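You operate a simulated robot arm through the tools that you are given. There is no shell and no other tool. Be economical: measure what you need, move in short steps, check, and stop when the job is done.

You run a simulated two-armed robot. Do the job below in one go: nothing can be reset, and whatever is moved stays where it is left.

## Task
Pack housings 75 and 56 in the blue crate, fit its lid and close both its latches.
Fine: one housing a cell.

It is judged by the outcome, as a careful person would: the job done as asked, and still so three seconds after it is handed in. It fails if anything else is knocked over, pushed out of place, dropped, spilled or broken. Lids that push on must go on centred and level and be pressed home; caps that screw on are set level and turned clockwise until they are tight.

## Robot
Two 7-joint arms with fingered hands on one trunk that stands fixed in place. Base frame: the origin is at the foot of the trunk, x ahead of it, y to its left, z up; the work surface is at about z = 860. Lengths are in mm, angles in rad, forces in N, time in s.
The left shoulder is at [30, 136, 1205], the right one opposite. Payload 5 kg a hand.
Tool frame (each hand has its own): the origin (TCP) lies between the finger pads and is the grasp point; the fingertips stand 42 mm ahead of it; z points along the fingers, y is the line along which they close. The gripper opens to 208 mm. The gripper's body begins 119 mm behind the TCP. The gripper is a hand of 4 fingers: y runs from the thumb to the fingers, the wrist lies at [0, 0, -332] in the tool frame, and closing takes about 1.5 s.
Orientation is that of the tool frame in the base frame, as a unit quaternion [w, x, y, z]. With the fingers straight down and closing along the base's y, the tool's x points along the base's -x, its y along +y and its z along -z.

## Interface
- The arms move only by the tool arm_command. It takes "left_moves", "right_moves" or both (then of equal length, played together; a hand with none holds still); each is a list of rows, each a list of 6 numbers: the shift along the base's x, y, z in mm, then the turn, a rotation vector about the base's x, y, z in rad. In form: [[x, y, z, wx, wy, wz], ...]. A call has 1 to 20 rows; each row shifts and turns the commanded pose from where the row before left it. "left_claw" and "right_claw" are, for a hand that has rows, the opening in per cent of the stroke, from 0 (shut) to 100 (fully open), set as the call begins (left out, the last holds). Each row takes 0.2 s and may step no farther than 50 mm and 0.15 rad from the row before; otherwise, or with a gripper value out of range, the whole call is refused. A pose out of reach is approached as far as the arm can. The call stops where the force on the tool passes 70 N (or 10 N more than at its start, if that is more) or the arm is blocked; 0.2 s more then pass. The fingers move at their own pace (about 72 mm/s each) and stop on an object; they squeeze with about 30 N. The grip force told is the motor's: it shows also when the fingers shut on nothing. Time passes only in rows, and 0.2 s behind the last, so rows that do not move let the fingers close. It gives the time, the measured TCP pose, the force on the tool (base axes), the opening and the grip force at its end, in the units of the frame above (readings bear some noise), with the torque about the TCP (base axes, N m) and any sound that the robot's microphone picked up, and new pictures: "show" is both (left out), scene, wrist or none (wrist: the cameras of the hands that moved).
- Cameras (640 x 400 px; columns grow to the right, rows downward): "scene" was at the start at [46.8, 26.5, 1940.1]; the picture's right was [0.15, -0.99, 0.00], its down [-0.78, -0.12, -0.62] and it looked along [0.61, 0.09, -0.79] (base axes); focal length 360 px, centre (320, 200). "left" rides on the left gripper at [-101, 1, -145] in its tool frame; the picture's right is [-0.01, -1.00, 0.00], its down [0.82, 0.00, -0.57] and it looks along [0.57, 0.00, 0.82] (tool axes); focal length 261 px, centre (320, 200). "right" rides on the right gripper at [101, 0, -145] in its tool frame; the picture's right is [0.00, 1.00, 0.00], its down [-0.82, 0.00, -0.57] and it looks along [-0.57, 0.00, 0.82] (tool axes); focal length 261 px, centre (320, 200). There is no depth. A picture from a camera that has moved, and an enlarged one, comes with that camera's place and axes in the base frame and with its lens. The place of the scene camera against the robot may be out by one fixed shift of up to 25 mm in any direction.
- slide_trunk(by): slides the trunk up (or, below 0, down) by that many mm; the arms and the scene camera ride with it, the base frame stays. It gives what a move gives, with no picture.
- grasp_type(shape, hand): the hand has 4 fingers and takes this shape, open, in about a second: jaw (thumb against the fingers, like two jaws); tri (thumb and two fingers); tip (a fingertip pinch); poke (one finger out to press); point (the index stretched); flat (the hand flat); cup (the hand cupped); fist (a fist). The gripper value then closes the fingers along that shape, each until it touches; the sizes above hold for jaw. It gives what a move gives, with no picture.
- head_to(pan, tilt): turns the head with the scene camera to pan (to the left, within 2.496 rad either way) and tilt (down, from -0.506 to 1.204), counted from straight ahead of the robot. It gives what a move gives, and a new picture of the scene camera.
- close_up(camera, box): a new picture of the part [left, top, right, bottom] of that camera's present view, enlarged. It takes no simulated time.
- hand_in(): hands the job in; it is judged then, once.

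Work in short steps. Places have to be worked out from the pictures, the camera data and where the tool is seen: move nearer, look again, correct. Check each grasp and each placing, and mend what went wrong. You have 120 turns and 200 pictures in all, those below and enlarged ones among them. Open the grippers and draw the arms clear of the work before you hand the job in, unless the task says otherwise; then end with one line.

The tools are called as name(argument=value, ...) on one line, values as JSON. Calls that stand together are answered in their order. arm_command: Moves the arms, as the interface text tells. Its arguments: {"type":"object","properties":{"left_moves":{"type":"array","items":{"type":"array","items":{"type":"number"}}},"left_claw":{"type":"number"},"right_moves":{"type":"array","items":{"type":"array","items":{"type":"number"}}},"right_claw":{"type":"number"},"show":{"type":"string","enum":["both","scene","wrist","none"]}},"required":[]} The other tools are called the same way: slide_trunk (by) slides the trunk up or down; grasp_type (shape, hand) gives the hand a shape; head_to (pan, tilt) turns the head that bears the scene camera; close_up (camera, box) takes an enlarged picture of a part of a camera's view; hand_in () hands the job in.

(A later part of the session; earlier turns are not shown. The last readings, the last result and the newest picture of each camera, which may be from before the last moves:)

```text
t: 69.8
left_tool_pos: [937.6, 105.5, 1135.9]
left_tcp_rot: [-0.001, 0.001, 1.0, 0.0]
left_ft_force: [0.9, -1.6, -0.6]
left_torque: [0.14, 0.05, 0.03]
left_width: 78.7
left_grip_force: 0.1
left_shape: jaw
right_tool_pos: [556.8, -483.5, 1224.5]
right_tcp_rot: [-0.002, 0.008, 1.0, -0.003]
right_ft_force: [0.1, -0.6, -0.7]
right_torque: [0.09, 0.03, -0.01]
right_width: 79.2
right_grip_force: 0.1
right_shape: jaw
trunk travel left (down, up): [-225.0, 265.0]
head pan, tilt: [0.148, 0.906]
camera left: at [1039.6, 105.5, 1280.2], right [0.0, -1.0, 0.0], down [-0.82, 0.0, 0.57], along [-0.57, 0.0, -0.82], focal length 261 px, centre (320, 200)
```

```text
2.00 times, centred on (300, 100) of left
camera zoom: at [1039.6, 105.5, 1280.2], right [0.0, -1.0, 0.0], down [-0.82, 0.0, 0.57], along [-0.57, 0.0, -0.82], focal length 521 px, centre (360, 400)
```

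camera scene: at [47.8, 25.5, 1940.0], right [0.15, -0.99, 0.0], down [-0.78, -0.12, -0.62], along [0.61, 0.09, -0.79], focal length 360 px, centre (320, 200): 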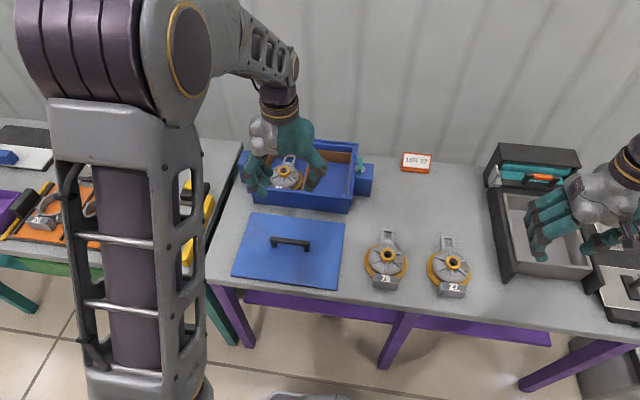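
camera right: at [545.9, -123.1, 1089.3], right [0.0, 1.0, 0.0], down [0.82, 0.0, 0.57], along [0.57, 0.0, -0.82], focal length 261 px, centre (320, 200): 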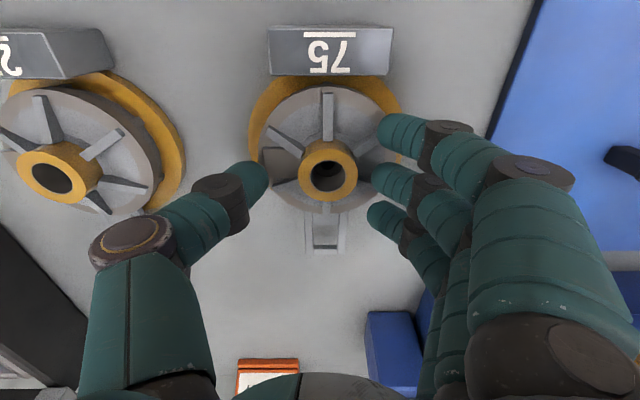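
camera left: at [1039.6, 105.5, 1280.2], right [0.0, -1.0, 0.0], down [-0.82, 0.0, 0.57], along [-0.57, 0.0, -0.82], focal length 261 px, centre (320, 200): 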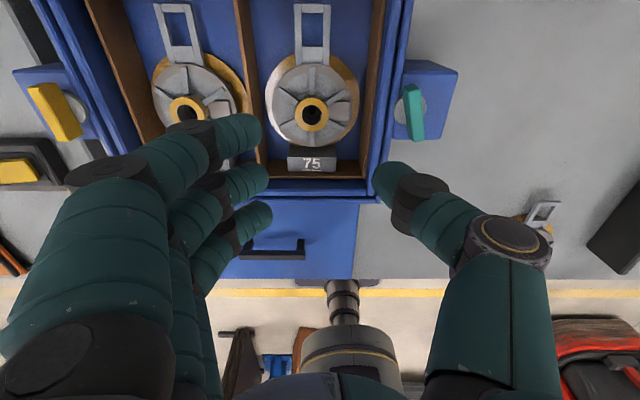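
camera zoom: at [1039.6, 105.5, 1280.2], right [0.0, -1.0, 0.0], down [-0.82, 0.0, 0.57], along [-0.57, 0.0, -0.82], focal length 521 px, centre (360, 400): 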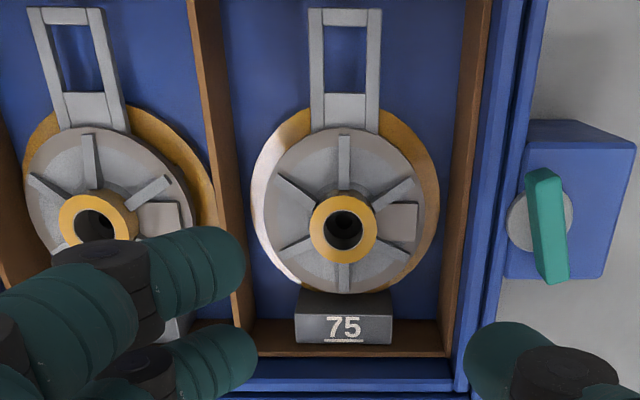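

Both housings are seated, one per cell. Next is the lid: I draw the left hand back over it.

arm_command(left_moves=[[0, 0, 20, 0, 0, 0], [-30, 10, 20, 0, 0, 0], [-40, 15, 10, 0, 0, 0], [-45, 15, 0, 0, 0, 0], [-45, 15, 0, 0, 0, 0], [-45, 15, 0, 0, 0, 0], [-45, 15, 0, 0, 0, 0], [-40, 10, 0, 0, 0, 0], [0, 0, 0, 0, 0, 0]], left_claw=60, show="none")

arm_command(left_moves=[[0, 0, 0, 0, 0, -0.145], [0, 0, 0, 0, 0, -0.145], [0, 0, 0, 0, 0, -0.145], [0, 0, 0, 0, 0, -0.145], [0, 0, 0, 0, 0, -0.145], [0, 0, 0, 0, 0, -0.145], [0, 0, 0, 0, 0, -0.145], [0, 0, 0, 0, 0, -0.145], [0, 0, 0, 0, 0, -0.145], [0, 0, 0, 0, 0, -0.145], [0, 0, 0, 0, 0, -0.1208], [0, 0, 0, 0, 0, 0]], show="both")

```text
t: 71.8
left_tool_pos: [647.2, 204.9, 1185.4]
left_tcp_rot: [-0.001, 0.0, 1.0, -0.001]
left_ft_force: [-0.4, 0.1, 0.0]
left_torque: [0.03, 0.07, -0.01]
left_width: 124.1
left_grip_force: 0.1
left_shape: jaw
right_tool_pos: [559.5, -482.4, 1226.4]
right_tcp_rot: [-0.003, 0.005, 1.0, -0.003]
right_ft_force: [-0.2, 0.8, -0.6]
right_torque: [0.05, 0.07, -0.04]
right_width: 79.0
right_grip_force: 0.1
right_shape: jaw
trunk travel left (down, up): [-225.0, 265.0]
head pan, tilt: [0.148, 0.906]
```

```text
t: 74.4
left_tool_pos: [647.1, 203.0, 1185.8]
left_tcp_rot: [-0.001, 0.708, 0.706, 0.0]
left_ft_force: [0.2, -0.8, 0.1]
left_torque: [0.01, 0.02, -0.01]
left_width: 124.1
left_grip_force: 0.1
left_shape: jaw
right_tool_pos: [555.9, -483.1, 1226.0]
right_tcp_rot: [-0.002, 0.006, 1.0, -0.003]
right_ft_force: [1.0, -0.1, -1.0]
right_torque: [0.03, -0.02, 0.0]
right_width: 78.9
right_grip_force: 0.1
right_shape: jaw
trunk travel left (down, up): [-225.0, 265.0]
head pan, tilt: [0.148, 0.906]
camera scene: at [46.7, 26.3, 1940.1], right [0.15, -0.99, 0.0], down [-0.78, -0.12, -0.62], along [0.61, 0.09, -0.79], focal length 360 px, centre (320, 200)
camera left: at [648.9, 101.4, 1331.7], right [-1.0, 0.0, 0.0], down [0.0, 0.82, 0.57], along [0.0, 0.57, -0.82], focal length 261 px, centre (320, 200)
```

scene: 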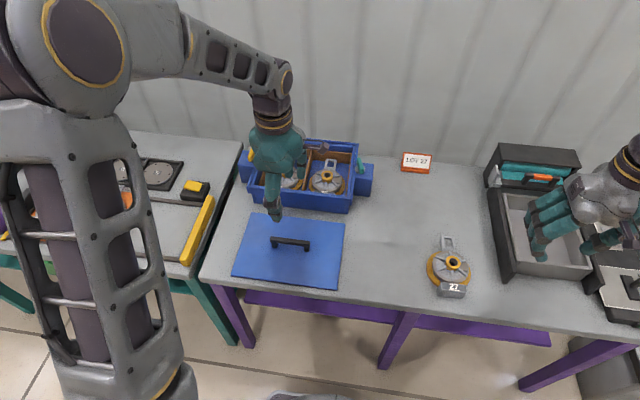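
left: 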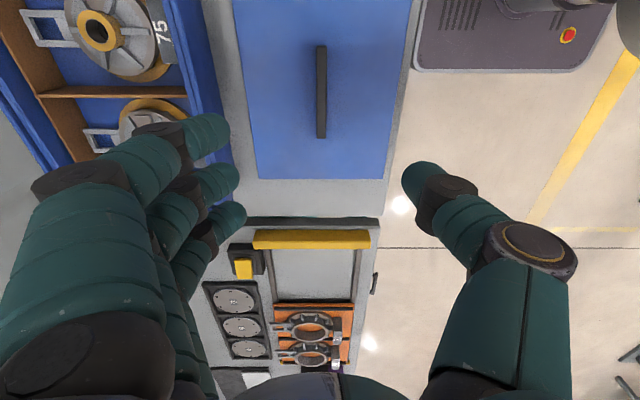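

The rotation works. I enlarge the view of the lid to locate its edges and handle exactly.

close_up(camera="left", box=[220, 0, 430, 200])

```text
2.00 times, centred on (325, 100) of left
camera zoom: at [648.9, 101.4, 1331.7], right [-1.0, 0.0, 0.0], down [0.0, 0.82, 0.57], along [0.0, 0.57, -0.82], focal length 521 px, centre (310, 400)
```

zoom: 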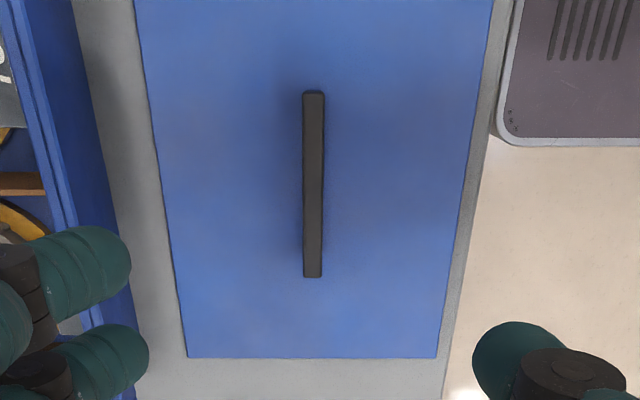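

I take a scene enlargement to judge the handle's height.

close_up(camera="scene", box=[225, 205, 355, 295])

```text
4.44 times, centred on (290, 250) of scene
camera zoom: at [46.7, 26.3, 1940.1], right [0.15, -0.99, 0.0], down [-0.78, -0.12, -0.62], along [0.61, 0.09, -0.79], focal length 1602 px, centre (453, -22)
```

zoom: 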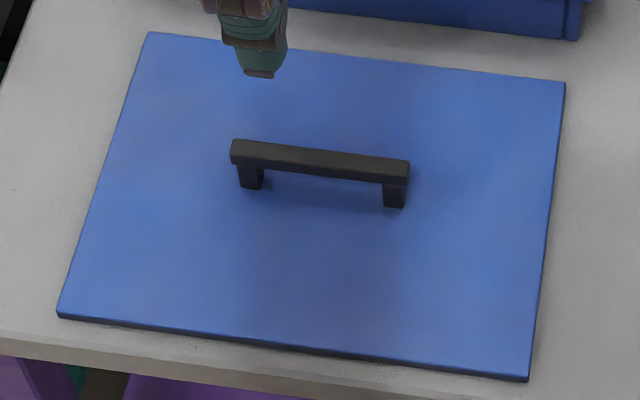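

The bar is about 16 mm thick with its top near z = 912 and some 90 mm free between its legs. I lower so the fingers straddle it.

arm_command(left_moves=[[-1, -1, -45, 0, 0, 0], [0, 0, -48, 0, 0, 0], [0, 0, -48, 0, 0, 0], [0, 0, -48, 0, 0, 0], [0, 0, -40, 0, 0, 0], [0, 0, -22, 0, 0, 0], [0, 0, 0, 0, 0, 0]], left_claw=45, show="both")

```text
t: 76.0
left_tool_pos: [646.9, 201.6, 934.4]
left_tcp_rot: [0.0, 0.708, 0.706, 0.001]
left_ft_force: [-0.1, -0.4, -0.1]
left_torque: [-0.06, -0.04, -0.02]
left_width: 94.1
left_grip_force: 0.0
left_shape: jaw
right_tool_pos: [557.2, -483.0, 1226.9]
right_tcp_rot: [-0.002, 0.007, 1.0, -0.002]
right_ft_force: [-1.0, -0.3, 0.0]
right_torque: [-0.02, -0.02, -0.06]
right_width: 78.9
right_grip_force: 0.1
right_shape: jaw
trunk travel left (down, up): [-225.0, 265.0]
head pan, tilt: [0.148, 0.906]
camera scene: at [46.3, 26.4, 1940.1], right [0.15, -0.99, 0.0], down [-0.78, -0.12, -0.62], along [0.61, 0.09, -0.79], focal length 360 px, centre (320, 200)
camera left: at [648.8, 99.0, 1080.0], right [-1.0, 0.0, 0.0], down [0.0, 0.82, 0.57], along [0.0, 0.57, -0.82], focal length 261 px, centre (320, 200)
```

scene: 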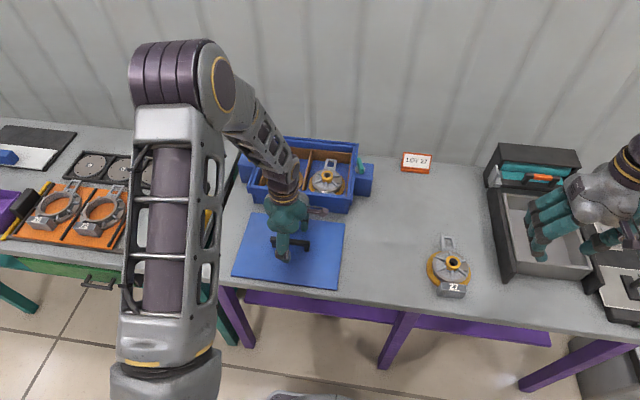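
left: 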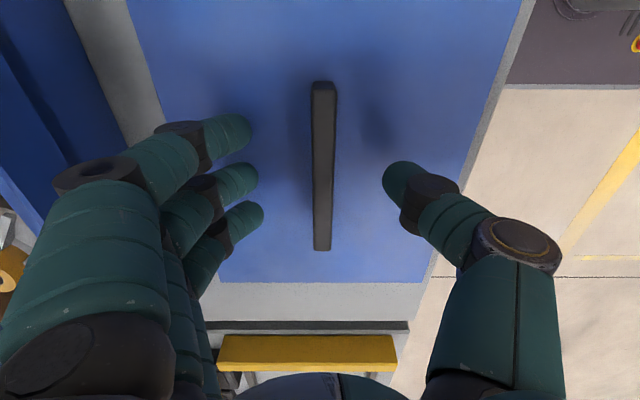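

The bar lies centred between thumb and fingers. I close on it.

arm_command(left_moves=[[0, 0, 0, 0, 0, 0], [0, 0, 0, 0, 0, 0], [0, 0, 0, 0, 0, 0], [0, 0, 0, 0, 0, 0], [0, 0, 0, 0, 0, 0], [0, 0, 0, 0, 0, 0]], left_claw=0, show="wrist")

```text
t: 77.4
left_tool_pos: [647.6, 200.2, 933.9]
left_tcp_rot: [-0.001, 0.707, 0.707, 0.0]
left_ft_force: [0.3, -0.4, -0.7]
left_torque: [-0.01, -0.06, -0.05]
left_width: 10.7
left_grip_force: 30.4
left_shape: jaw
right_tool_pos: [558.2, -482.8, 1226.2]
right_tcp_rot: [-0.002, 0.006, 1.0, -0.003]
right_ft_force: [0.2, 0.3, -0.5]
right_torque: [0.01, -0.02, -0.01]
right_width: 78.9
right_grip_force: 0.1
right_shape: jaw
trunk travel left (down, up): [-225.0, 265.0]
head pan, tilt: [0.148, 0.906]
camera left: at [649.1, 99.0, 1079.7], right [-1.0, 0.0, 0.0], down [0.0, 0.82, 0.57], along [0.0, 0.57, -0.82], focal length 261 px, centre (320, 200)
```

left: 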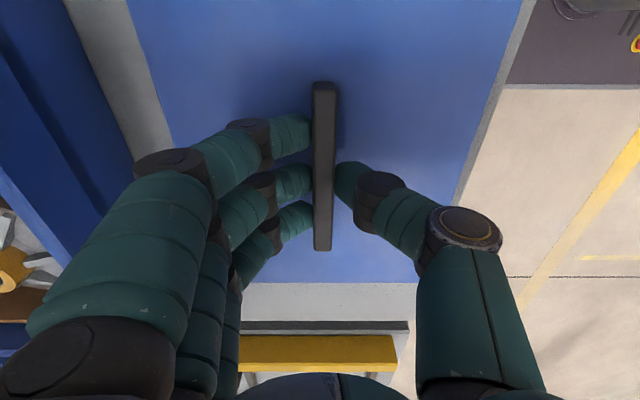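

Firm on the bar. I lift gently and look.

arm_command(left_moves=[[0, 0, 10, 0, 0, 0], [0, 0, 20, 0, 0, 0], [0, 0, 30, 0, 0, 0], [0, 0, 0, 0, 0, 0], [0, 0, 0, 0, 0, 0]], show="both")

```text
t: 78.6
left_tool_pos: [647.1, 199.2, 996.0]
left_tcp_rot: [0.0, 0.708, 0.707, 0.001]
left_ft_force: [-0.3, -0.6, -3.8]
left_torque: [-0.02, -0.04, -0.01]
left_width: 11.2
left_grip_force: 30.1
left_shape: jaw
right_tool_pos: [557.3, -483.0, 1226.3]
right_tcp_rot: [-0.001, 0.006, 1.0, -0.003]
right_ft_force: [-0.5, -0.1, -0.2]
right_torque: [0.01, -0.05, -0.05]
right_width: 79.1
right_grip_force: 0.0
right_shape: jaw
trunk travel left (down, up): [-225.0, 265.0]
head pan, tilt: [0.148, 0.906]
camera scene: at [46.5, 26.4, 1940.1], right [0.15, -0.99, 0.0], down [-0.78, -0.12, -0.62], along [0.61, 0.09, -0.79], focal length 360 px, centre (320, 200)
camera left: at [648.8, 98.7, 1141.1], right [-1.0, 0.0, 0.0], down [0.0, 0.82, 0.57], along [0.0, 0.57, -0.82], focal length 261 px, centre (320, 200)
```

scene: 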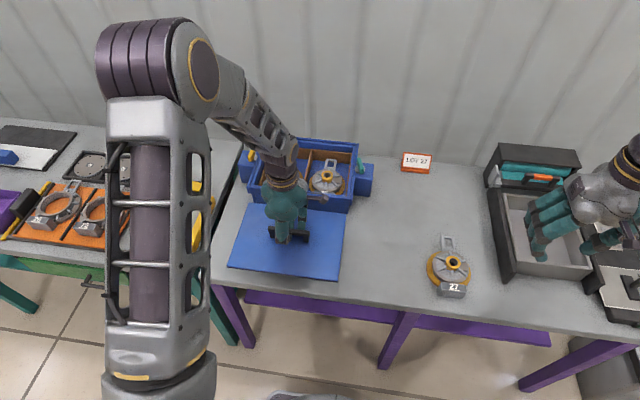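
left: 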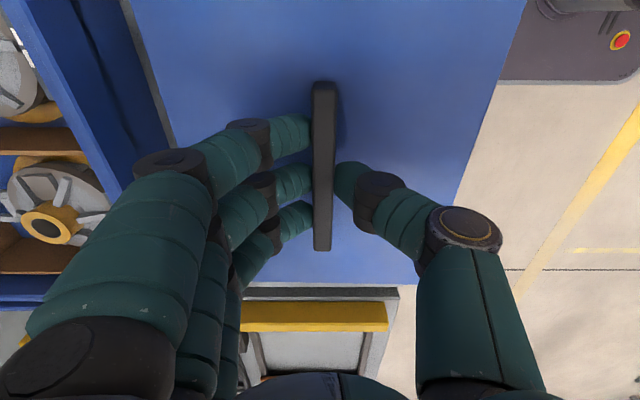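

The lid hangs level. I raise the trunk 130 mm so the arm has more forward reach at lid height.

slide_trunk(by=130)

```text
t: 80.2
left_tool_pos: [646.7, 199.9, 1125.4]
left_tcp_rot: [-0.001, 0.708, 0.706, -0.001]
left_ft_force: [0.7, 0.8, -4.9]
left_torque: [-0.04, -0.04, 0.0]
left_width: 10.8
left_grip_force: 30.1
left_shape: jaw
right_tool_pos: [557.8, -482.8, 1355.4]
right_tcp_rot: [-0.002, 0.007, 1.0, -0.003]
right_ft_force: [0.9, -0.5, 0.3]
right_torque: [-0.04, 0.05, 0.0]
right_width: 79.0
right_grip_force: 0.1
right_shape: jaw
trunk travel left (down, up): [-355.0, 135.0]
head pan, tilt: [0.148, 0.906]
```

Now forward over the crate, stopping a little short to look.

arm_command(left_moves=[[30, 0, 0, 0, 0, 0], [40, 0, 0, 0, 0, 0], [40, 0, 0, 0, 0, 0], [40, 0, -5, 0, 0, 0], [40, 0, -10, 0, 0, 0], [40, 0, -10, 0, 0, 0], [30, 0, -10, 0, 0, 0], [30, 0, 0, 0, 0, 0], [15, 0, 0, 0, 0, 0], [0, 0, 0, 0, 0, 0], [0, 0, 0, 0, 0, 0]], show="both")

```text
t: 82.6
left_tool_pos: [950.9, 199.4, 1091.5]
left_tcp_rot: [-0.001, 0.708, 0.706, -0.001]
left_ft_force: [0.8, 0.4, -4.9]
left_torque: [0.02, -0.01, 0.0]
left_width: 10.7
left_grip_force: 30.3
left_shape: jaw
right_tool_pos: [557.9, -483.3, 1355.4]
right_tcp_rot: [-0.003, 0.006, 1.0, -0.002]
right_ft_force: [0.5, 0.1, -0.3]
right_torque: [0.0, 0.03, 0.0]
right_width: 79.0
right_grip_force: 0.1
right_shape: jaw
trunk travel left (down, up): [-355.0, 135.0]
head pan, tilt: [0.148, 0.906]
camera scene: at [48.1, 26.3, 2070.0], right [0.15, -0.99, 0.0], down [-0.78, -0.12, -0.62], along [0.61, 0.09, -0.79], focal length 360 px, centre (320, 200)
camera left: at [952.6, 98.1, 1236.1], right [-1.0, 0.0, 0.0], down [0.0, 0.82, 0.57], along [0.0, 0.57, -0.82], focal length 261 px, centre (320, 200)
```

scene: 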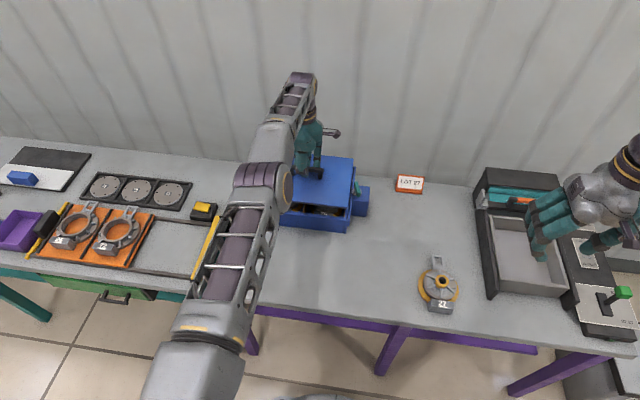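
left: 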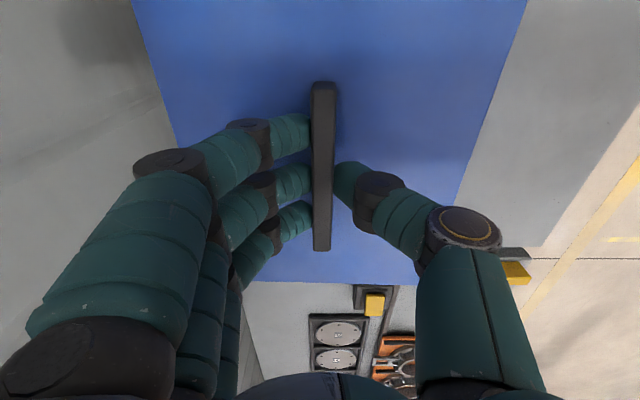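

Reach is fine. To line the lid up with the rim I bring the right hand's camera to look at the crate from the front right.

arm_command(right_moves=[[20, 45, -10, 0, 0, 0], [20, 45, -10, 0, 0, 0], [20, 45, -10, 0, 0, 0], [20, 45, -10, 0, 0, 0], [20, 45, -10, 0, 0, 0], [20, 45, -10, 0, 0, 0], [20, 45, -10, 0, 0, 0], [20, 45, -10, 0, 0, 0], [20, 30, -10, 0, 0, 0], [0, 0, 0, 0, 0, 0]], show="both")

```text
refused: row 1 steps farther than a row can; nothing moved
```

Steps a bit too long; I shorten them.

arm_command(right_moves=[[20, 44, -10, 0, 0, 0], [20, 44, -10, 0, 0, 0], [20, 44, -10, 0, 0, 0], [20, 44, -10, 0, 0, 0], [20, 44, -10, 0, 0, 0], [20, 44, -10, 0, 0, 0], [20, 44, -10, 0, 0, 0], [20, 44, -10, 0, 0, 0], [20, 44, -10, 0, 0, 0], [0, 0, 0, 0, 0, 0]], show="both")

```text
t: 84.8
left_tool_pos: [949.2, 198.2, 1092.9]
left_tcp_rot: [-0.001, 0.707, 0.707, 0.001]
left_ft_force: [-0.2, -0.6, -3.8]
left_torque: [0.07, -0.07, 0.03]
left_width: 10.5
left_grip_force: 30.1
left_shape: jaw
right_tool_pos: [739.0, -86.3, 1265.1]
right_tcp_rot: [-0.002, 0.007, 1.0, -0.002]
right_ft_force: [0.5, -0.8, 0.5]
right_torque: [0.13, -0.07, -0.01]
right_width: 79.0
right_grip_force: 0.0
right_shape: jaw
trunk travel left (down, up): [-355.0, 135.0]
head pan, tilt: [0.148, 0.906]
camera scene: at [45.9, 24.3, 2070.2], right [0.15, -0.99, 0.0], down [-0.78, -0.12, -0.62], along [0.61, 0.09, -0.79], focal length 360 px, centre (320, 200)
camera right: at [640.2, -85.6, 1409.4], right [0.02, 1.0, -0.01], down [0.82, -0.01, 0.57], along [0.57, -0.01, -0.82], focal length 261 px, centre (320, 200)
```

scene: 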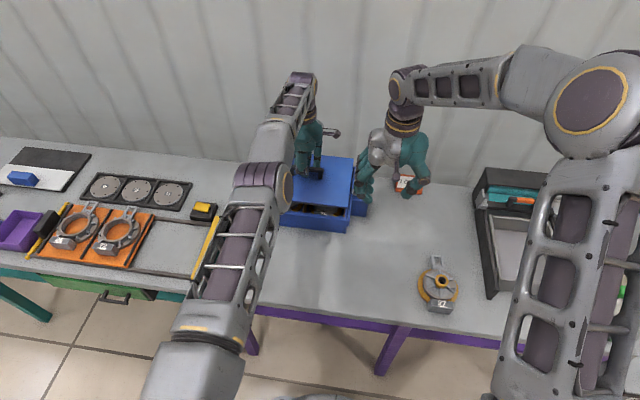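
right: 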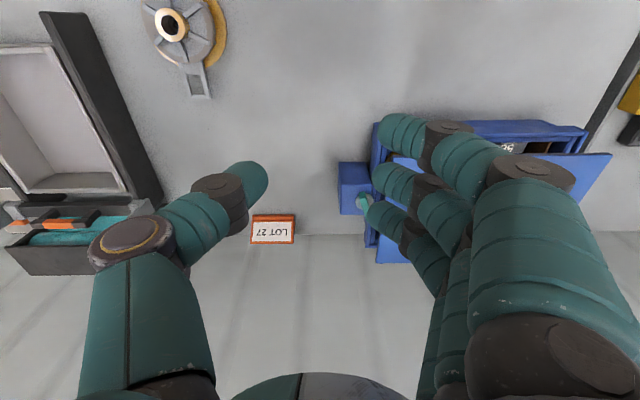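

The fingers block this view; the scene camera sees the front and right rim well enough. I park the right hand out of the way and lower the lid to just above the rim at x = 957.

arm_command(right_moves=[[-20, -44, 0, 0, 0, 0], [-20, -44, 0, 0, 0, 0], [-20, -44, 0, 0, 0, 0], [-20, -44, 0, 0, 0, 0], [-20, -44, 0, 0, 0, 0]], left_moves=[[7, 0, -10, 0, 0, 0], [0, 0, -15, 0, 0, 0], [0, 0, -12, 0, 0, 0], [0, 0, 0, 0, 0, 0], [0, 0, 0, 0, 0, 0]], show="none")

close_up(camera="scene", box=[240, 130, 400, 240])

close_up(camera="left", box=[0, 0, 640, 400])

```text
t: 86.0
left_tool_pos: [946.3, 198.2, 1058.2]
left_tcp_rot: [0.0, 0.707, 0.707, 0.0]
left_ft_force: [-2.5, -0.4, 0.6]
left_torque: [0.01, -0.2, 0.01]
left_width: 10.8
left_grip_force: 30.1
left_shape: jaw
left hand out of reach, approached as far as the arm can: row 1
right_tool_pos: [638.0, -305.6, 1265.8]
right_tcp_rot: [-0.002, 0.005, 1.0, -0.002]
right_ft_force: [-0.6, 0.5, 0.4]
right_torque: [-0.07, -0.04, 0.0]
right_width: 78.6
right_grip_force: 0.0
right_shape: jaw
trunk travel left (down, up): [-355.0, 135.0]
head pan, tilt: [0.148, 0.906]
```

```text
3.64 times, centred on (320, 185) of scene
camera zoom: at [46.2, 24.8, 2070.2], right [0.15, -0.99, 0.0], down [-0.78, -0.12, -0.62], along [0.61, 0.09, -0.79], focal length 1311 px, centre (320, 254)
```

zoom: 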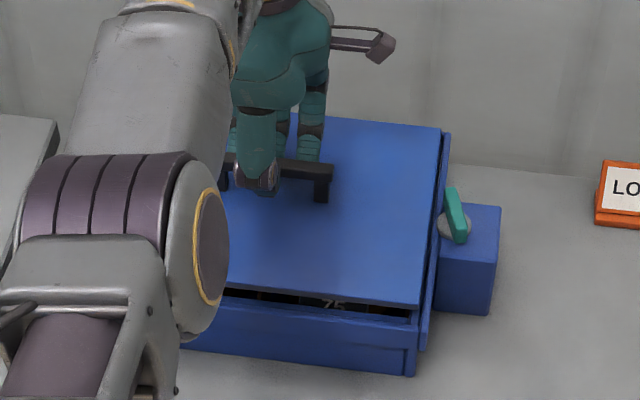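

```text
1.00 times, centred on (320, 200) of left (not enlarged: the box is as wide or as high as the picture)
camera zoom: at [948.3, 96.4, 1202.6], right [-1.0, 0.0, 0.0], down [0.0, 0.82, 0.57], along [0.0, 0.57, -0.82], focal length 261 px, centre (320, 200)
```

zoom: 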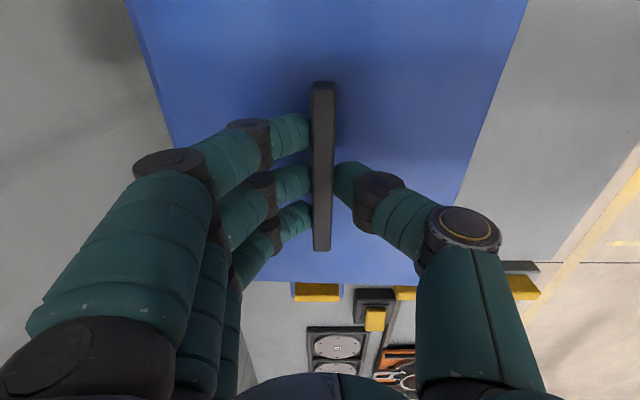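

The lid needs about 4-5 mm more forward by my estimate. I lower to just over the rim so the gaps can be compared directly.

arm_command(left_moves=[[0, 0, -10, 0, 0, 0], [2, 0, -8, 0, 0, 0], [2, 0, 0, 0, 0, 0], [0, 0, 0, 0, 0, 0]], show="none")

close_up(camera="scene", box=[270, 150, 380, 230])

```text
t: 87.0
left_tool_pos: [944.4, 197.2, 1037.0]
left_tcp_rot: [-0.001, 0.707, 0.707, 0.0]
left_ft_force: [-0.3, 1.0, -3.6]
left_torque: [0.0, -0.02, -0.02]
left_width: 10.9
left_grip_force: 30.0
left_shape: jaw
left hand out of reach, approached as far as the arm can: row 1, 3
right_tool_pos: [638.4, -306.5, 1264.5]
right_tcp_rot: [-0.001, 0.007, 1.0, -0.003]
right_ft_force: [0.3, 1.0, -0.1]
right_torque: [0.0, -0.04, -0.03]
right_width: 79.1
right_grip_force: 0.1
right_shape: jaw
trunk travel left (down, up): [-355.0, 135.0]
head pan, tilt: [0.148, 0.906]
```

```text
5.00 times, centred on (325, 190) of scene
camera zoom: at [47.3, 26.3, 2070.1], right [0.15, -0.99, 0.0], down [-0.78, -0.12, -0.62], along [0.61, 0.09, -0.79], focal length 1802 px, centre (295, 250)
```

zoom: 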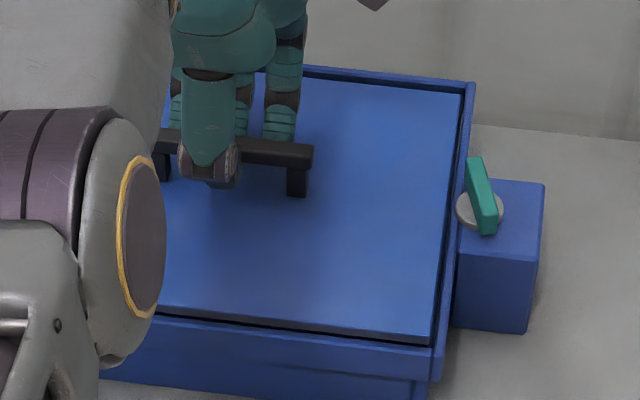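

The arm is at its limit at 944 and I need about 952. A higher wrist relative to the shoulder reached farther, so I raise the lid 100 mm and lower the trunk the same.

arm_command(left_moves=[[-4, 0, 20, 0, 0, 0], [0, 0, 30, 0, 0, 0], [0, 0, 40, 0, 0, 0], [0, 0, 30, 0, 0, 0], [0, 0, 0, 0, 0, 0]], show="none")

slide_trunk(by=-90)

```text
t: 88.2
left_tool_pos: [940.5, 199.2, 1156.8]
left_tcp_rot: [-0.001, 0.707, 0.707, -0.001]
left_ft_force: [0.1, 0.4, -4.7]
left_torque: [0.0, 0.05, 0.0]
left_width: 10.9
left_grip_force: 30.4
left_shape: jaw
right_tool_pos: [639.2, -304.9, 1265.6]
right_tcp_rot: [-0.004, 0.006, 1.0, -0.002]
right_ft_force: [0.3, 0.9, 0.8]
right_torque: [-0.04, 0.08, -0.04]
right_width: 78.9
right_grip_force: 0.1
right_shape: jaw
trunk travel left (down, up): [-355.0, 135.0]
head pan, tilt: [0.148, 0.906]
```

```text
t: 89.5
left_tool_pos: [938.5, 199.1, 1070.0]
left_tcp_rot: [-0.001, 0.707, 0.707, 0.001]
left_ft_force: [-1.0, 0.4, -4.3]
left_torque: [0.02, -0.06, 0.03]
left_width: 10.9
left_grip_force: 29.4
left_shape: jaw
right_tool_pos: [638.1, -305.3, 1176.5]
right_tcp_rot: [-0.002, 0.006, 1.0, -0.003]
right_ft_force: [-0.7, -0.1, 0.0]
right_torque: [-0.01, -0.06, 0.02]
right_width: 78.9
right_grip_force: 0.0
right_shape: jaw
trunk travel left (down, up): [-265.0, 225.0]
head pan, tilt: [0.148, 0.906]
```

Now I move forward toward x = 952 and down to TCP z = 1040, watching for reach messages.

arm_command(left_moves=[[6, 2, 0, 0, 0, 0], [6, 1, -10, 0, 0, 0], [2, 0, -10, 0, 0, 0], [0, 0, -10, 0, 0, 0], [0, 0, 0, 0, 0, 0]], show="none")

close_up(camera="scene", box=[260, 120, 390, 220])

```text
t: 90.7
left_tool_pos: [953.2, 201.4, 1038.6]
left_tcp_rot: [0.0, 0.708, 0.707, 0.0]
left_ft_force: [0.6, -0.5, -4.6]
left_torque: [0.03, 0.02, 0.03]
left_width: 10.7
left_grip_force: 29.9
left_shape: jaw
right_tool_pos: [639.1, -304.4, 1175.9]
right_tcp_rot: [-0.002, 0.006, 1.0, -0.003]
right_ft_force: [-0.8, 0.0, -0.2]
right_torque: [0.01, 0.01, 0.02]
right_width: 78.9
right_grip_force: 0.0
right_shape: jaw
trunk travel left (down, up): [-265.0, 225.0]
head pan, tilt: [0.148, 0.906]
```

```text
4.00 times, centred on (325, 170) of scene
camera zoom: at [47.7, 26.2, 1980.0], right [0.15, -0.99, 0.0], down [-0.78, -0.12, -0.62], along [0.61, 0.09, -0.79], focal length 1442 px, centre (300, 320)
```

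zoom: 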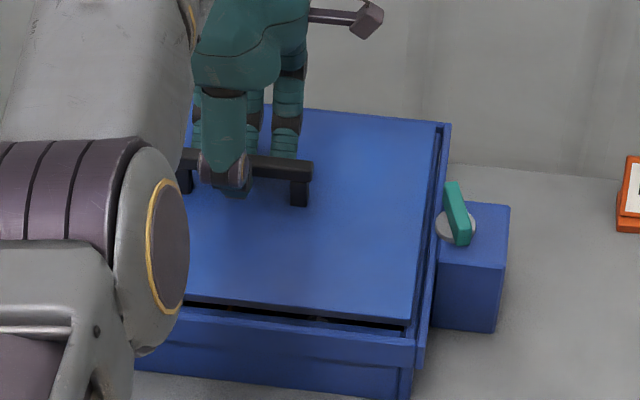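

The arm reaches now. The exact rim height decides the remaining offset, so I lower gently in small steps to feel for contact.

arm_command(left_moves=[[1, 0, -2, 0, 0, 0], [1, 0, -2, 0, 0, 0], [0, 0, 0, 0, 0, 0]], show="none")

close_up(camera="scene", box=[300, 140, 380, 215])

```text
t: 91.5
left_tool_pos: [953.8, 201.0, 1035.8]
left_tcp_rot: [-0.001, 0.708, 0.707, 0.0]
left_ft_force: [0.4, -0.2, -4.1]
left_torque: [-0.01, -0.07, 0.02]
left_width: 10.8
left_grip_force: 29.7
left_shape: jaw
right_tool_pos: [639.0, -305.9, 1176.1]
right_tcp_rot: [-0.002, 0.006, 1.0, -0.003]
right_ft_force: [0.5, -0.1, -0.5]
right_torque: [-0.03, 0.01, 0.01]
right_width: 79.1
right_grip_force: 0.0
right_shape: jaw
trunk travel left (down, up): [-265.0, 225.0]
head pan, tilt: [0.148, 0.906]
```

```text
5.33 times, centred on (340, 178) of scene
camera zoom: at [47.4, 26.5, 1980.1], right [0.15, -0.99, 0.0], down [-0.78, -0.12, -0.62], along [0.61, 0.09, -0.79], focal length 1922 px, centre (213, 320)
```

zoom: 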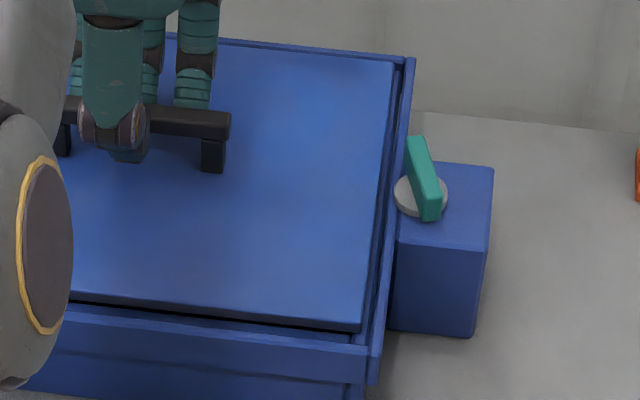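

No contact yet (force still just the lid's weight). I keep lowering in 2 mm steps.

arm_command(left_moves=[[0, 0, -2, 0, 0, 0], [0, 0, -2, 0, 0, 0], [0, 0, -2, 0, 0, 0], [0, 0, 0, 0, 0, 0]], show="none")

close_up(camera="scene", box=[300, 140, 380, 215])

```text
t: 92.5
left_tool_pos: [952.4, 202.4, 1030.9]
left_tcp_rot: [-0.001, 0.708, 0.706, 0.001]
left_ft_force: [1.7, 0.5, 2.4]
left_torque: [0.0, -0.17, -0.01]
left_width: 10.6
left_grip_force: 29.8
left_shape: jaw
left hand out of reach, approached as far as the arm can: row 3
right_tool_pos: [638.4, -305.8, 1175.6]
right_tcp_rot: [-0.002, 0.006, 1.0, -0.003]
right_ft_force: [-0.6, 0.5, -0.2]
right_torque: [0.0, 0.03, 0.03]
right_width: 79.1
right_grip_force: 0.0
right_shape: jaw
trunk travel left (down, up): [-265.0, 225.0]
head pan, tilt: [0.148, 0.906]
```

```text
5.33 times, centred on (340, 178) of scene
camera zoom: at [46.8, 26.4, 1980.1], right [0.15, -0.99, 0.0], down [-0.78, -0.12, -0.62], along [0.61, 0.09, -0.79], focal length 1922 px, centre (213, 320)
```

zoom: 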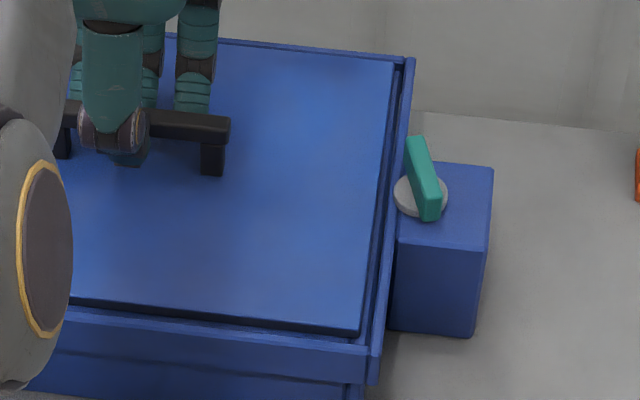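

First contact is felt at lid-bottom z about 957, the rim's height. I zoom tightly on the front-right and back-right corners to see which edge is riding on the rim.

close_up(camera="scene", box=[325, 185, 357, 205])

close_up(camera="scene", box=[337, 144, 361, 159])

```text
16.00 times, centred on (341, 195) of scene
camera zoom: at [46.8, 26.4, 1980.1], right [0.15, -0.99, 0.0], down [-0.78, -0.12, -0.62], along [0.61, 0.09, -0.79], focal length 5767 px, centre (-16, 280)
```

zoom: 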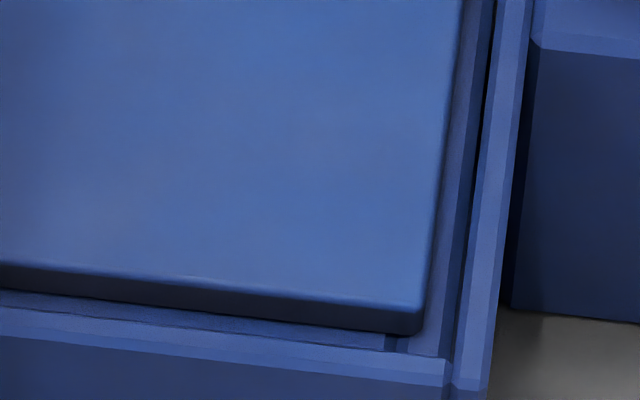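

```text
16.00 times, centred on (349, 152) of scene
camera zoom: at [46.8, 26.4, 1980.1], right [0.15, -0.99, 0.0], down [-0.78, -0.12, -0.62], along [0.61, 0.09, -0.79], focal length 5767 px, centre (-144, 976)
```

zoom: 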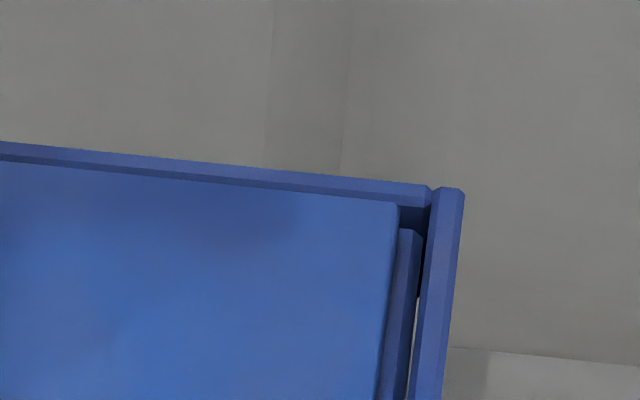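

The picture shows an inner wall (ledge) with a raised outer guide around it, and the lid lying inside the guides with about 6-7 mm at front and right. I press 4 mm further to feel if it is seated.

arm_command(left_moves=[[0, 0, -2, 0, 0, 0], [0, 0, -2, 0, 0, 0], [0, 0, 0, 0, 0, 0]], show="scene")

close_up(camera="scene", box=[325, 185, 357, 205])

close_up(camera="left", box=[120, 200, 440, 400])

```text
t: 93.3
left_tool_pos: [953.4, 201.4, 1030.6]
left_tcp_rot: [0.001, 0.708, 0.706, 0.003]
left_ft_force: [7.8, -0.4, 26.7]
left_torque: [-0.01, -0.3, -0.03]
left_width: 11.3
left_grip_force: 30.4
left_shape: jaw
right_tool_pos: [637.3, -304.6, 1176.6]
right_tcp_rot: [0.0, 0.006, 1.0, -0.002]
right_ft_force: [-0.4, -0.6, -0.2]
right_torque: [0.03, 0.05, -0.01]
right_width: 78.6
right_grip_force: 0.1
right_shape: jaw
trunk travel left (down, up): [-265.0, 225.0]
head pan, tilt: [0.148, 0.906]
camera scene: at [44.7, 25.8, 1980.3], right [0.15, -0.99, 0.0], down [-0.78, -0.12, -0.62], along [0.61, 0.09, -0.79], focal length 360 px, centre (320, 200)
```

scene: 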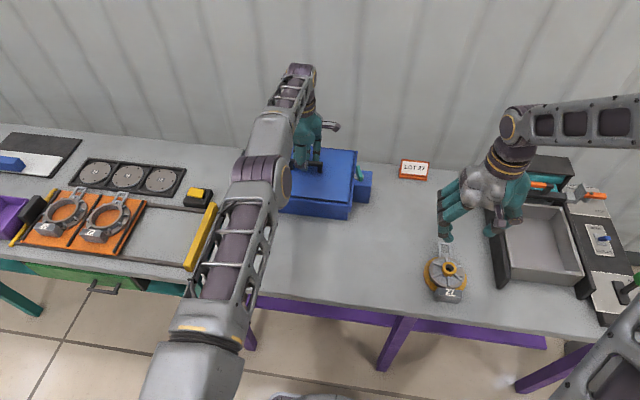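

```text
16.00 times, centred on (341, 195) of scene
camera zoom: at [44.7, 25.8, 1980.3], right [0.15, -0.99, 0.0], down [-0.78, -0.12, -0.62], along [0.61, 0.09, -0.79], focal length 5767 px, centre (-16, 280)
```

zoom: 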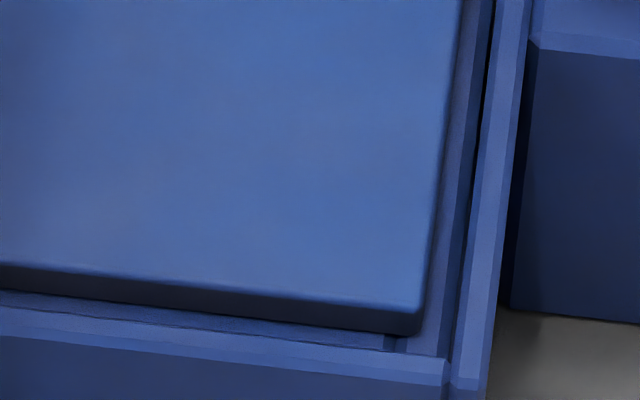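

```text
2.00 times, centred on (280, 300) of left
camera zoom: at [953.5, 100.4, 1175.5], right [-1.0, 0.0, -0.01], down [-0.01, 0.82, 0.57], along [0.0, 0.57, -0.82], focal length 521 px, centre (400, 0)
```

zoom: 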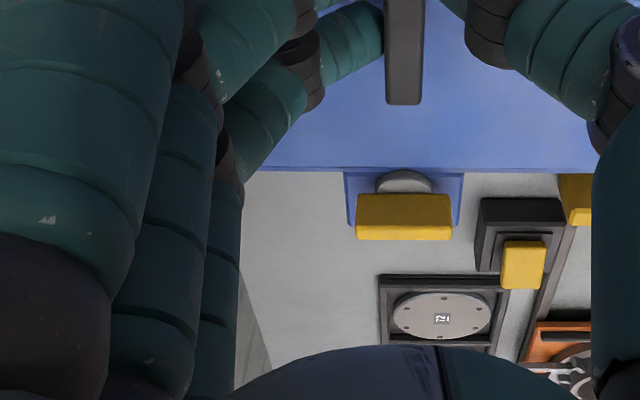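

The reaction is centred under the hand (about 27 N, nearly no torque), so the lid lies flat on the walls all round. I release it and rise to inspect from above.

arm_command(left_moves=[[0, 0, 3, 0, 0, 0], [0, 0, 0, 0, 0, 0], [0, 0, 0, 0, 0, 0], [0, 0, 0, 0, 0, 0], [0, 0, 0, 0, 0, 0]], left_claw=45, show="none")

arm_command(left_moves=[[0, 0, 20, 0, 0, 0], [0, 0, 40, 0, 0, 0], [0, 0, 40, 0, 0, 0], [-10, 0, 40, 0, 0, 0], [-20, 0, 30, 0, 0, 0], [-20, 0, 0, 0, 0, 0], [0, 0, 0, 0, 0, 0]], show="both")

```text
t: 94.5
left_tool_pos: [952.8, 203.7, 1030.9]
left_tcp_rot: [-0.001, 0.708, 0.707, 0.001]
left_ft_force: [0.5, 0.2, -0.6]
left_torque: [0.03, 0.0, 0.0]
left_width: 92.7
left_grip_force: 0.2
left_shape: jaw
right_tool_pos: [638.4, -304.4, 1175.1]
right_tcp_rot: [-0.002, 0.006, 1.0, -0.003]
right_ft_force: [-0.9, -0.1, 0.1]
right_torque: [0.04, -0.01, -0.01]
right_width: 78.8
right_grip_force: 0.0
right_shape: jaw
trunk travel left (down, up): [-265.0, 225.0]
head pan, tilt: [0.148, 0.906]
```

```text
t: 96.1
left_tool_pos: [901.7, 202.0, 1199.2]
left_tcp_rot: [-0.001, 0.707, 0.707, 0.0]
left_ft_force: [0.1, -0.5, -0.2]
left_torque: [0.01, 0.04, 0.0]
left_width: 93.2
left_grip_force: 0.1
left_shape: jaw
right_tool_pos: [637.6, -305.7, 1175.5]
right_tcp_rot: [-0.001, 0.006, 1.0, -0.002]
right_ft_force: [0.2, 0.1, 0.5]
right_torque: [0.02, 0.07, 0.03]
right_width: 78.9
right_grip_force: 0.0
right_shape: jaw
trunk travel left (down, up): [-265.0, 225.0]
head pan, tilt: [0.148, 0.906]
camera scene: at [47.5, 26.2, 1980.0], right [0.15, -0.99, 0.0], down [-0.78, -0.12, -0.62], along [0.61, 0.09, -0.79], focal length 360 px, centre (320, 200)
camera left: at [903.6, 100.4, 1344.3], right [-1.0, 0.0, 0.0], down [0.0, 0.82, 0.57], along [0.0, 0.57, -0.82], focal length 261 px, centre (320, 200)
```

scene: 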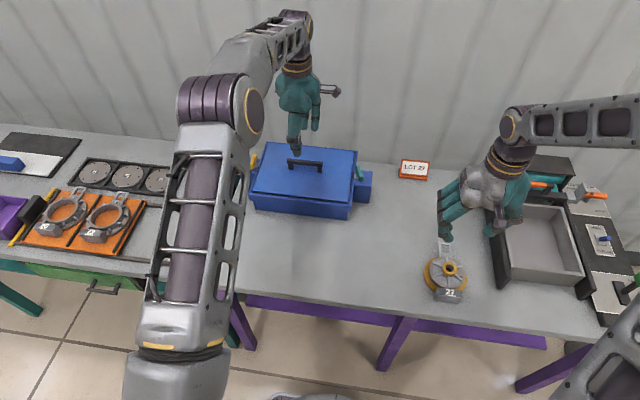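
left: 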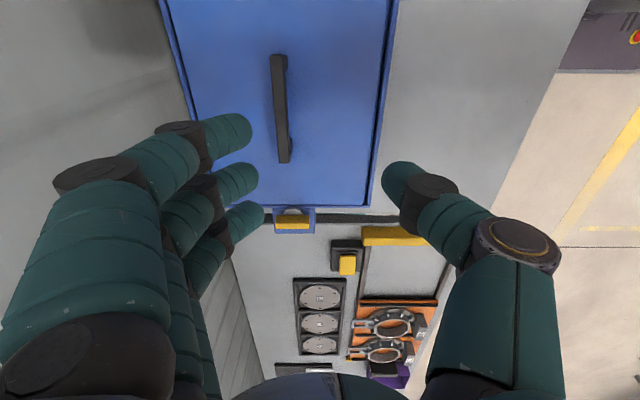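

close_up(camera="left", box=[150, 0, 410, 240])

close_up(camera="scene", box=[240, 135, 380, 225])

```text
1.67 times, centred on (280, 120) of left
camera zoom: at [903.6, 100.4, 1344.3], right [-1.0, 0.0, 0.0], down [0.0, 0.82, 0.57], along [0.0, 0.57, -0.82], focal length 434 px, centre (387, 333)
```

zoom: 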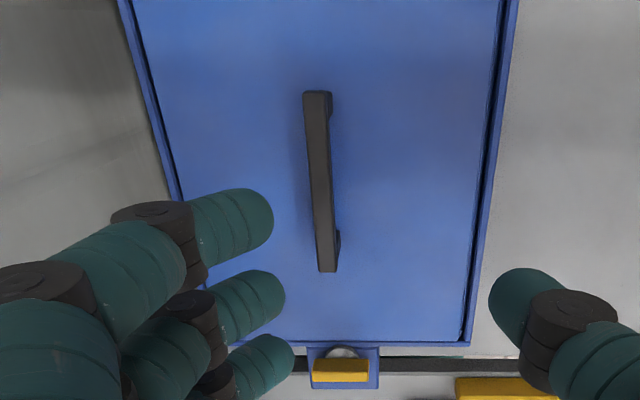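

```text
4.44 times, centred on (310, 180) of scene
camera zoom: at [47.5, 26.2, 1980.0], right [0.15, -0.99, 0.0], down [-0.78, -0.12, -0.62], along [0.61, 0.09, -0.79], focal length 1602 px, centre (364, 289)
```

zoom: 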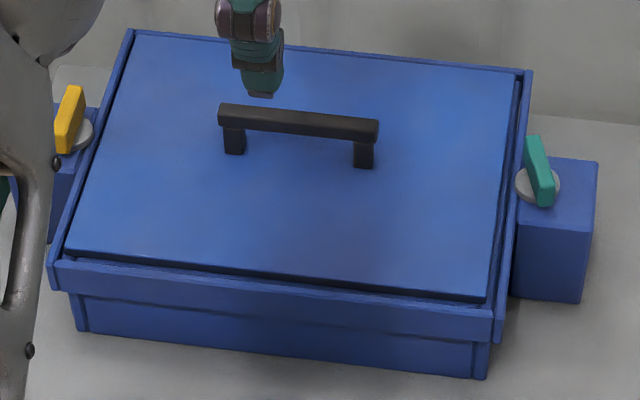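

The lid lies level and centred within a couple of millimetres. Next the latches: I withdraw the left arm and bring the right hand with its camera near the green latch.

arm_command(left_moves=[[-30, 15, 10, 0, 0, 0], [-40, 25, 10, 0, 0, 0], [-40, 25, 0, 0, 0, 0], [-40, 25, 0, 0, 0, 0], [-40, 25, 0, 0, 0, 0], [-40, 25, 0, 0, 0, 0]], show="none")

arm_command(right_moves=[[25, 40, 0, 0, 0, 0], [25, 40, 0, 0, 0, 0], [30, 38, 0, 0, 0, 0], [30, 38, 0, 0, 0, 0], [30, 38, 0, 0, 0, 0], [30, 38, 0, 0, 0, 0], [30, 38, 0, 0, 0, 0], [15, 25, 0, 0, 0, 0], [0, 0, 0, 0, 0, 0]], right_claw=80, show="wrist")

```text
t: 97.5
left_tool_pos: [671.0, 342.9, 1221.3]
left_tcp_rot: [0.0, 0.708, 0.707, 0.0]
left_ft_force: [-0.3, -0.6, 0.6]
left_torque: [0.04, -0.12, 0.01]
left_width: 93.4
left_grip_force: 0.0
left_shape: jaw
right_tool_pos: [634.9, -305.0, 1177.5]
right_tcp_rot: [-0.001, 0.007, 1.0, -0.004]
right_ft_force: [-0.7, 1.1, 1.3]
right_torque: [-0.05, -0.09, -0.01]
right_width: 78.6
right_grip_force: 0.0
right_shape: jaw
trunk travel left (down, up): [-265.0, 225.0]
head pan, tilt: [0.148, 0.906]
```

```text
t: 99.5
left_tool_pos: [673.1, 340.9, 1221.1]
left_tcp_rot: [0.0, 0.708, 0.706, 0.0]
left_ft_force: [0.4, -0.3, -0.5]
left_torque: [0.05, -0.04, -0.02]
left_width: 93.4
left_grip_force: 0.0
left_shape: jaw
right_tool_pos: [852.8, -9.1, 1176.5]
right_tcp_rot: [-0.001, 0.006, 1.0, -0.003]
right_ft_force: [-0.4, -0.3, -1.2]
right_torque: [0.05, -0.04, 0.02]
right_width: 165.9
right_grip_force: 0.0
right_shape: jaw
trunk travel left (down, up): [-265.0, 225.0]
head pan, tilt: [0.148, 0.906]
camera right: at [754.1, -8.4, 1320.5], right [0.02, 1.0, -0.01], down [0.82, -0.01, 0.57], along [0.57, -0.01, -0.82], focal length 261 px, centre (320, 200)
```

right: 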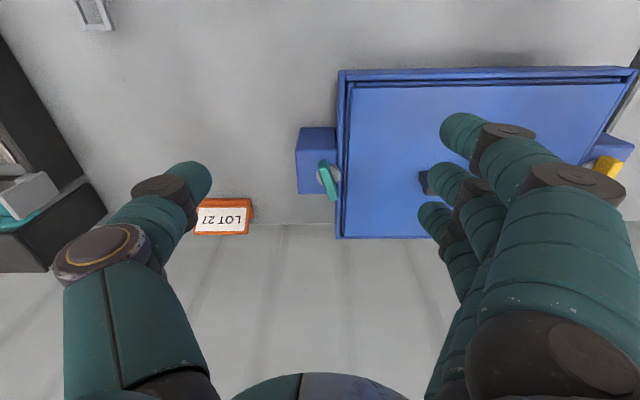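

close_up(camera="right", box=[285, 115, 365, 215])

close_up(camera="right", box=[330, 55, 640, 245])

```text
4.00 times, centred on (325, 165) of right
camera zoom: at [754.1, -8.4, 1320.5], right [0.02, 1.0, -0.01], down [0.82, -0.01, 0.57], along [0.57, -0.01, -0.82], focal length 1043 px, centre (300, 340)
```

zoom: 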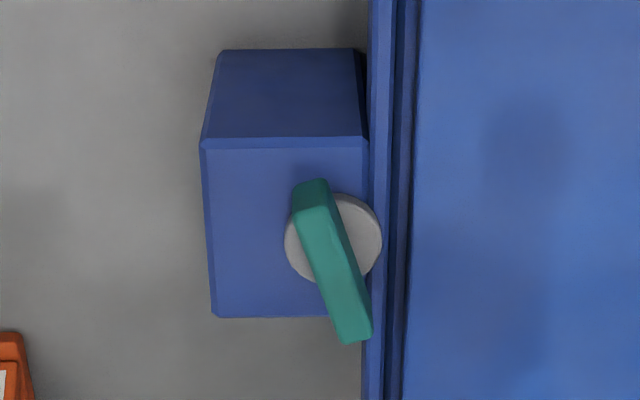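

```text
2.06 times, centred on (485, 150) of right
camera zoom: at [754.1, -8.4, 1320.5], right [0.02, 1.0, -0.01], down [0.82, -0.01, 0.57], along [0.57, -0.01, -0.82], focal length 538 px, centre (-21, 303)
```

zoom: 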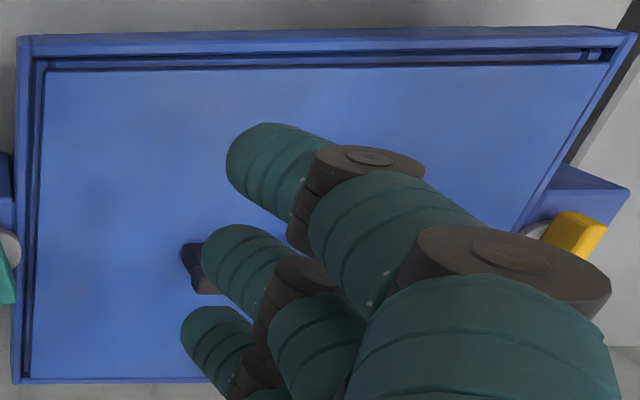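

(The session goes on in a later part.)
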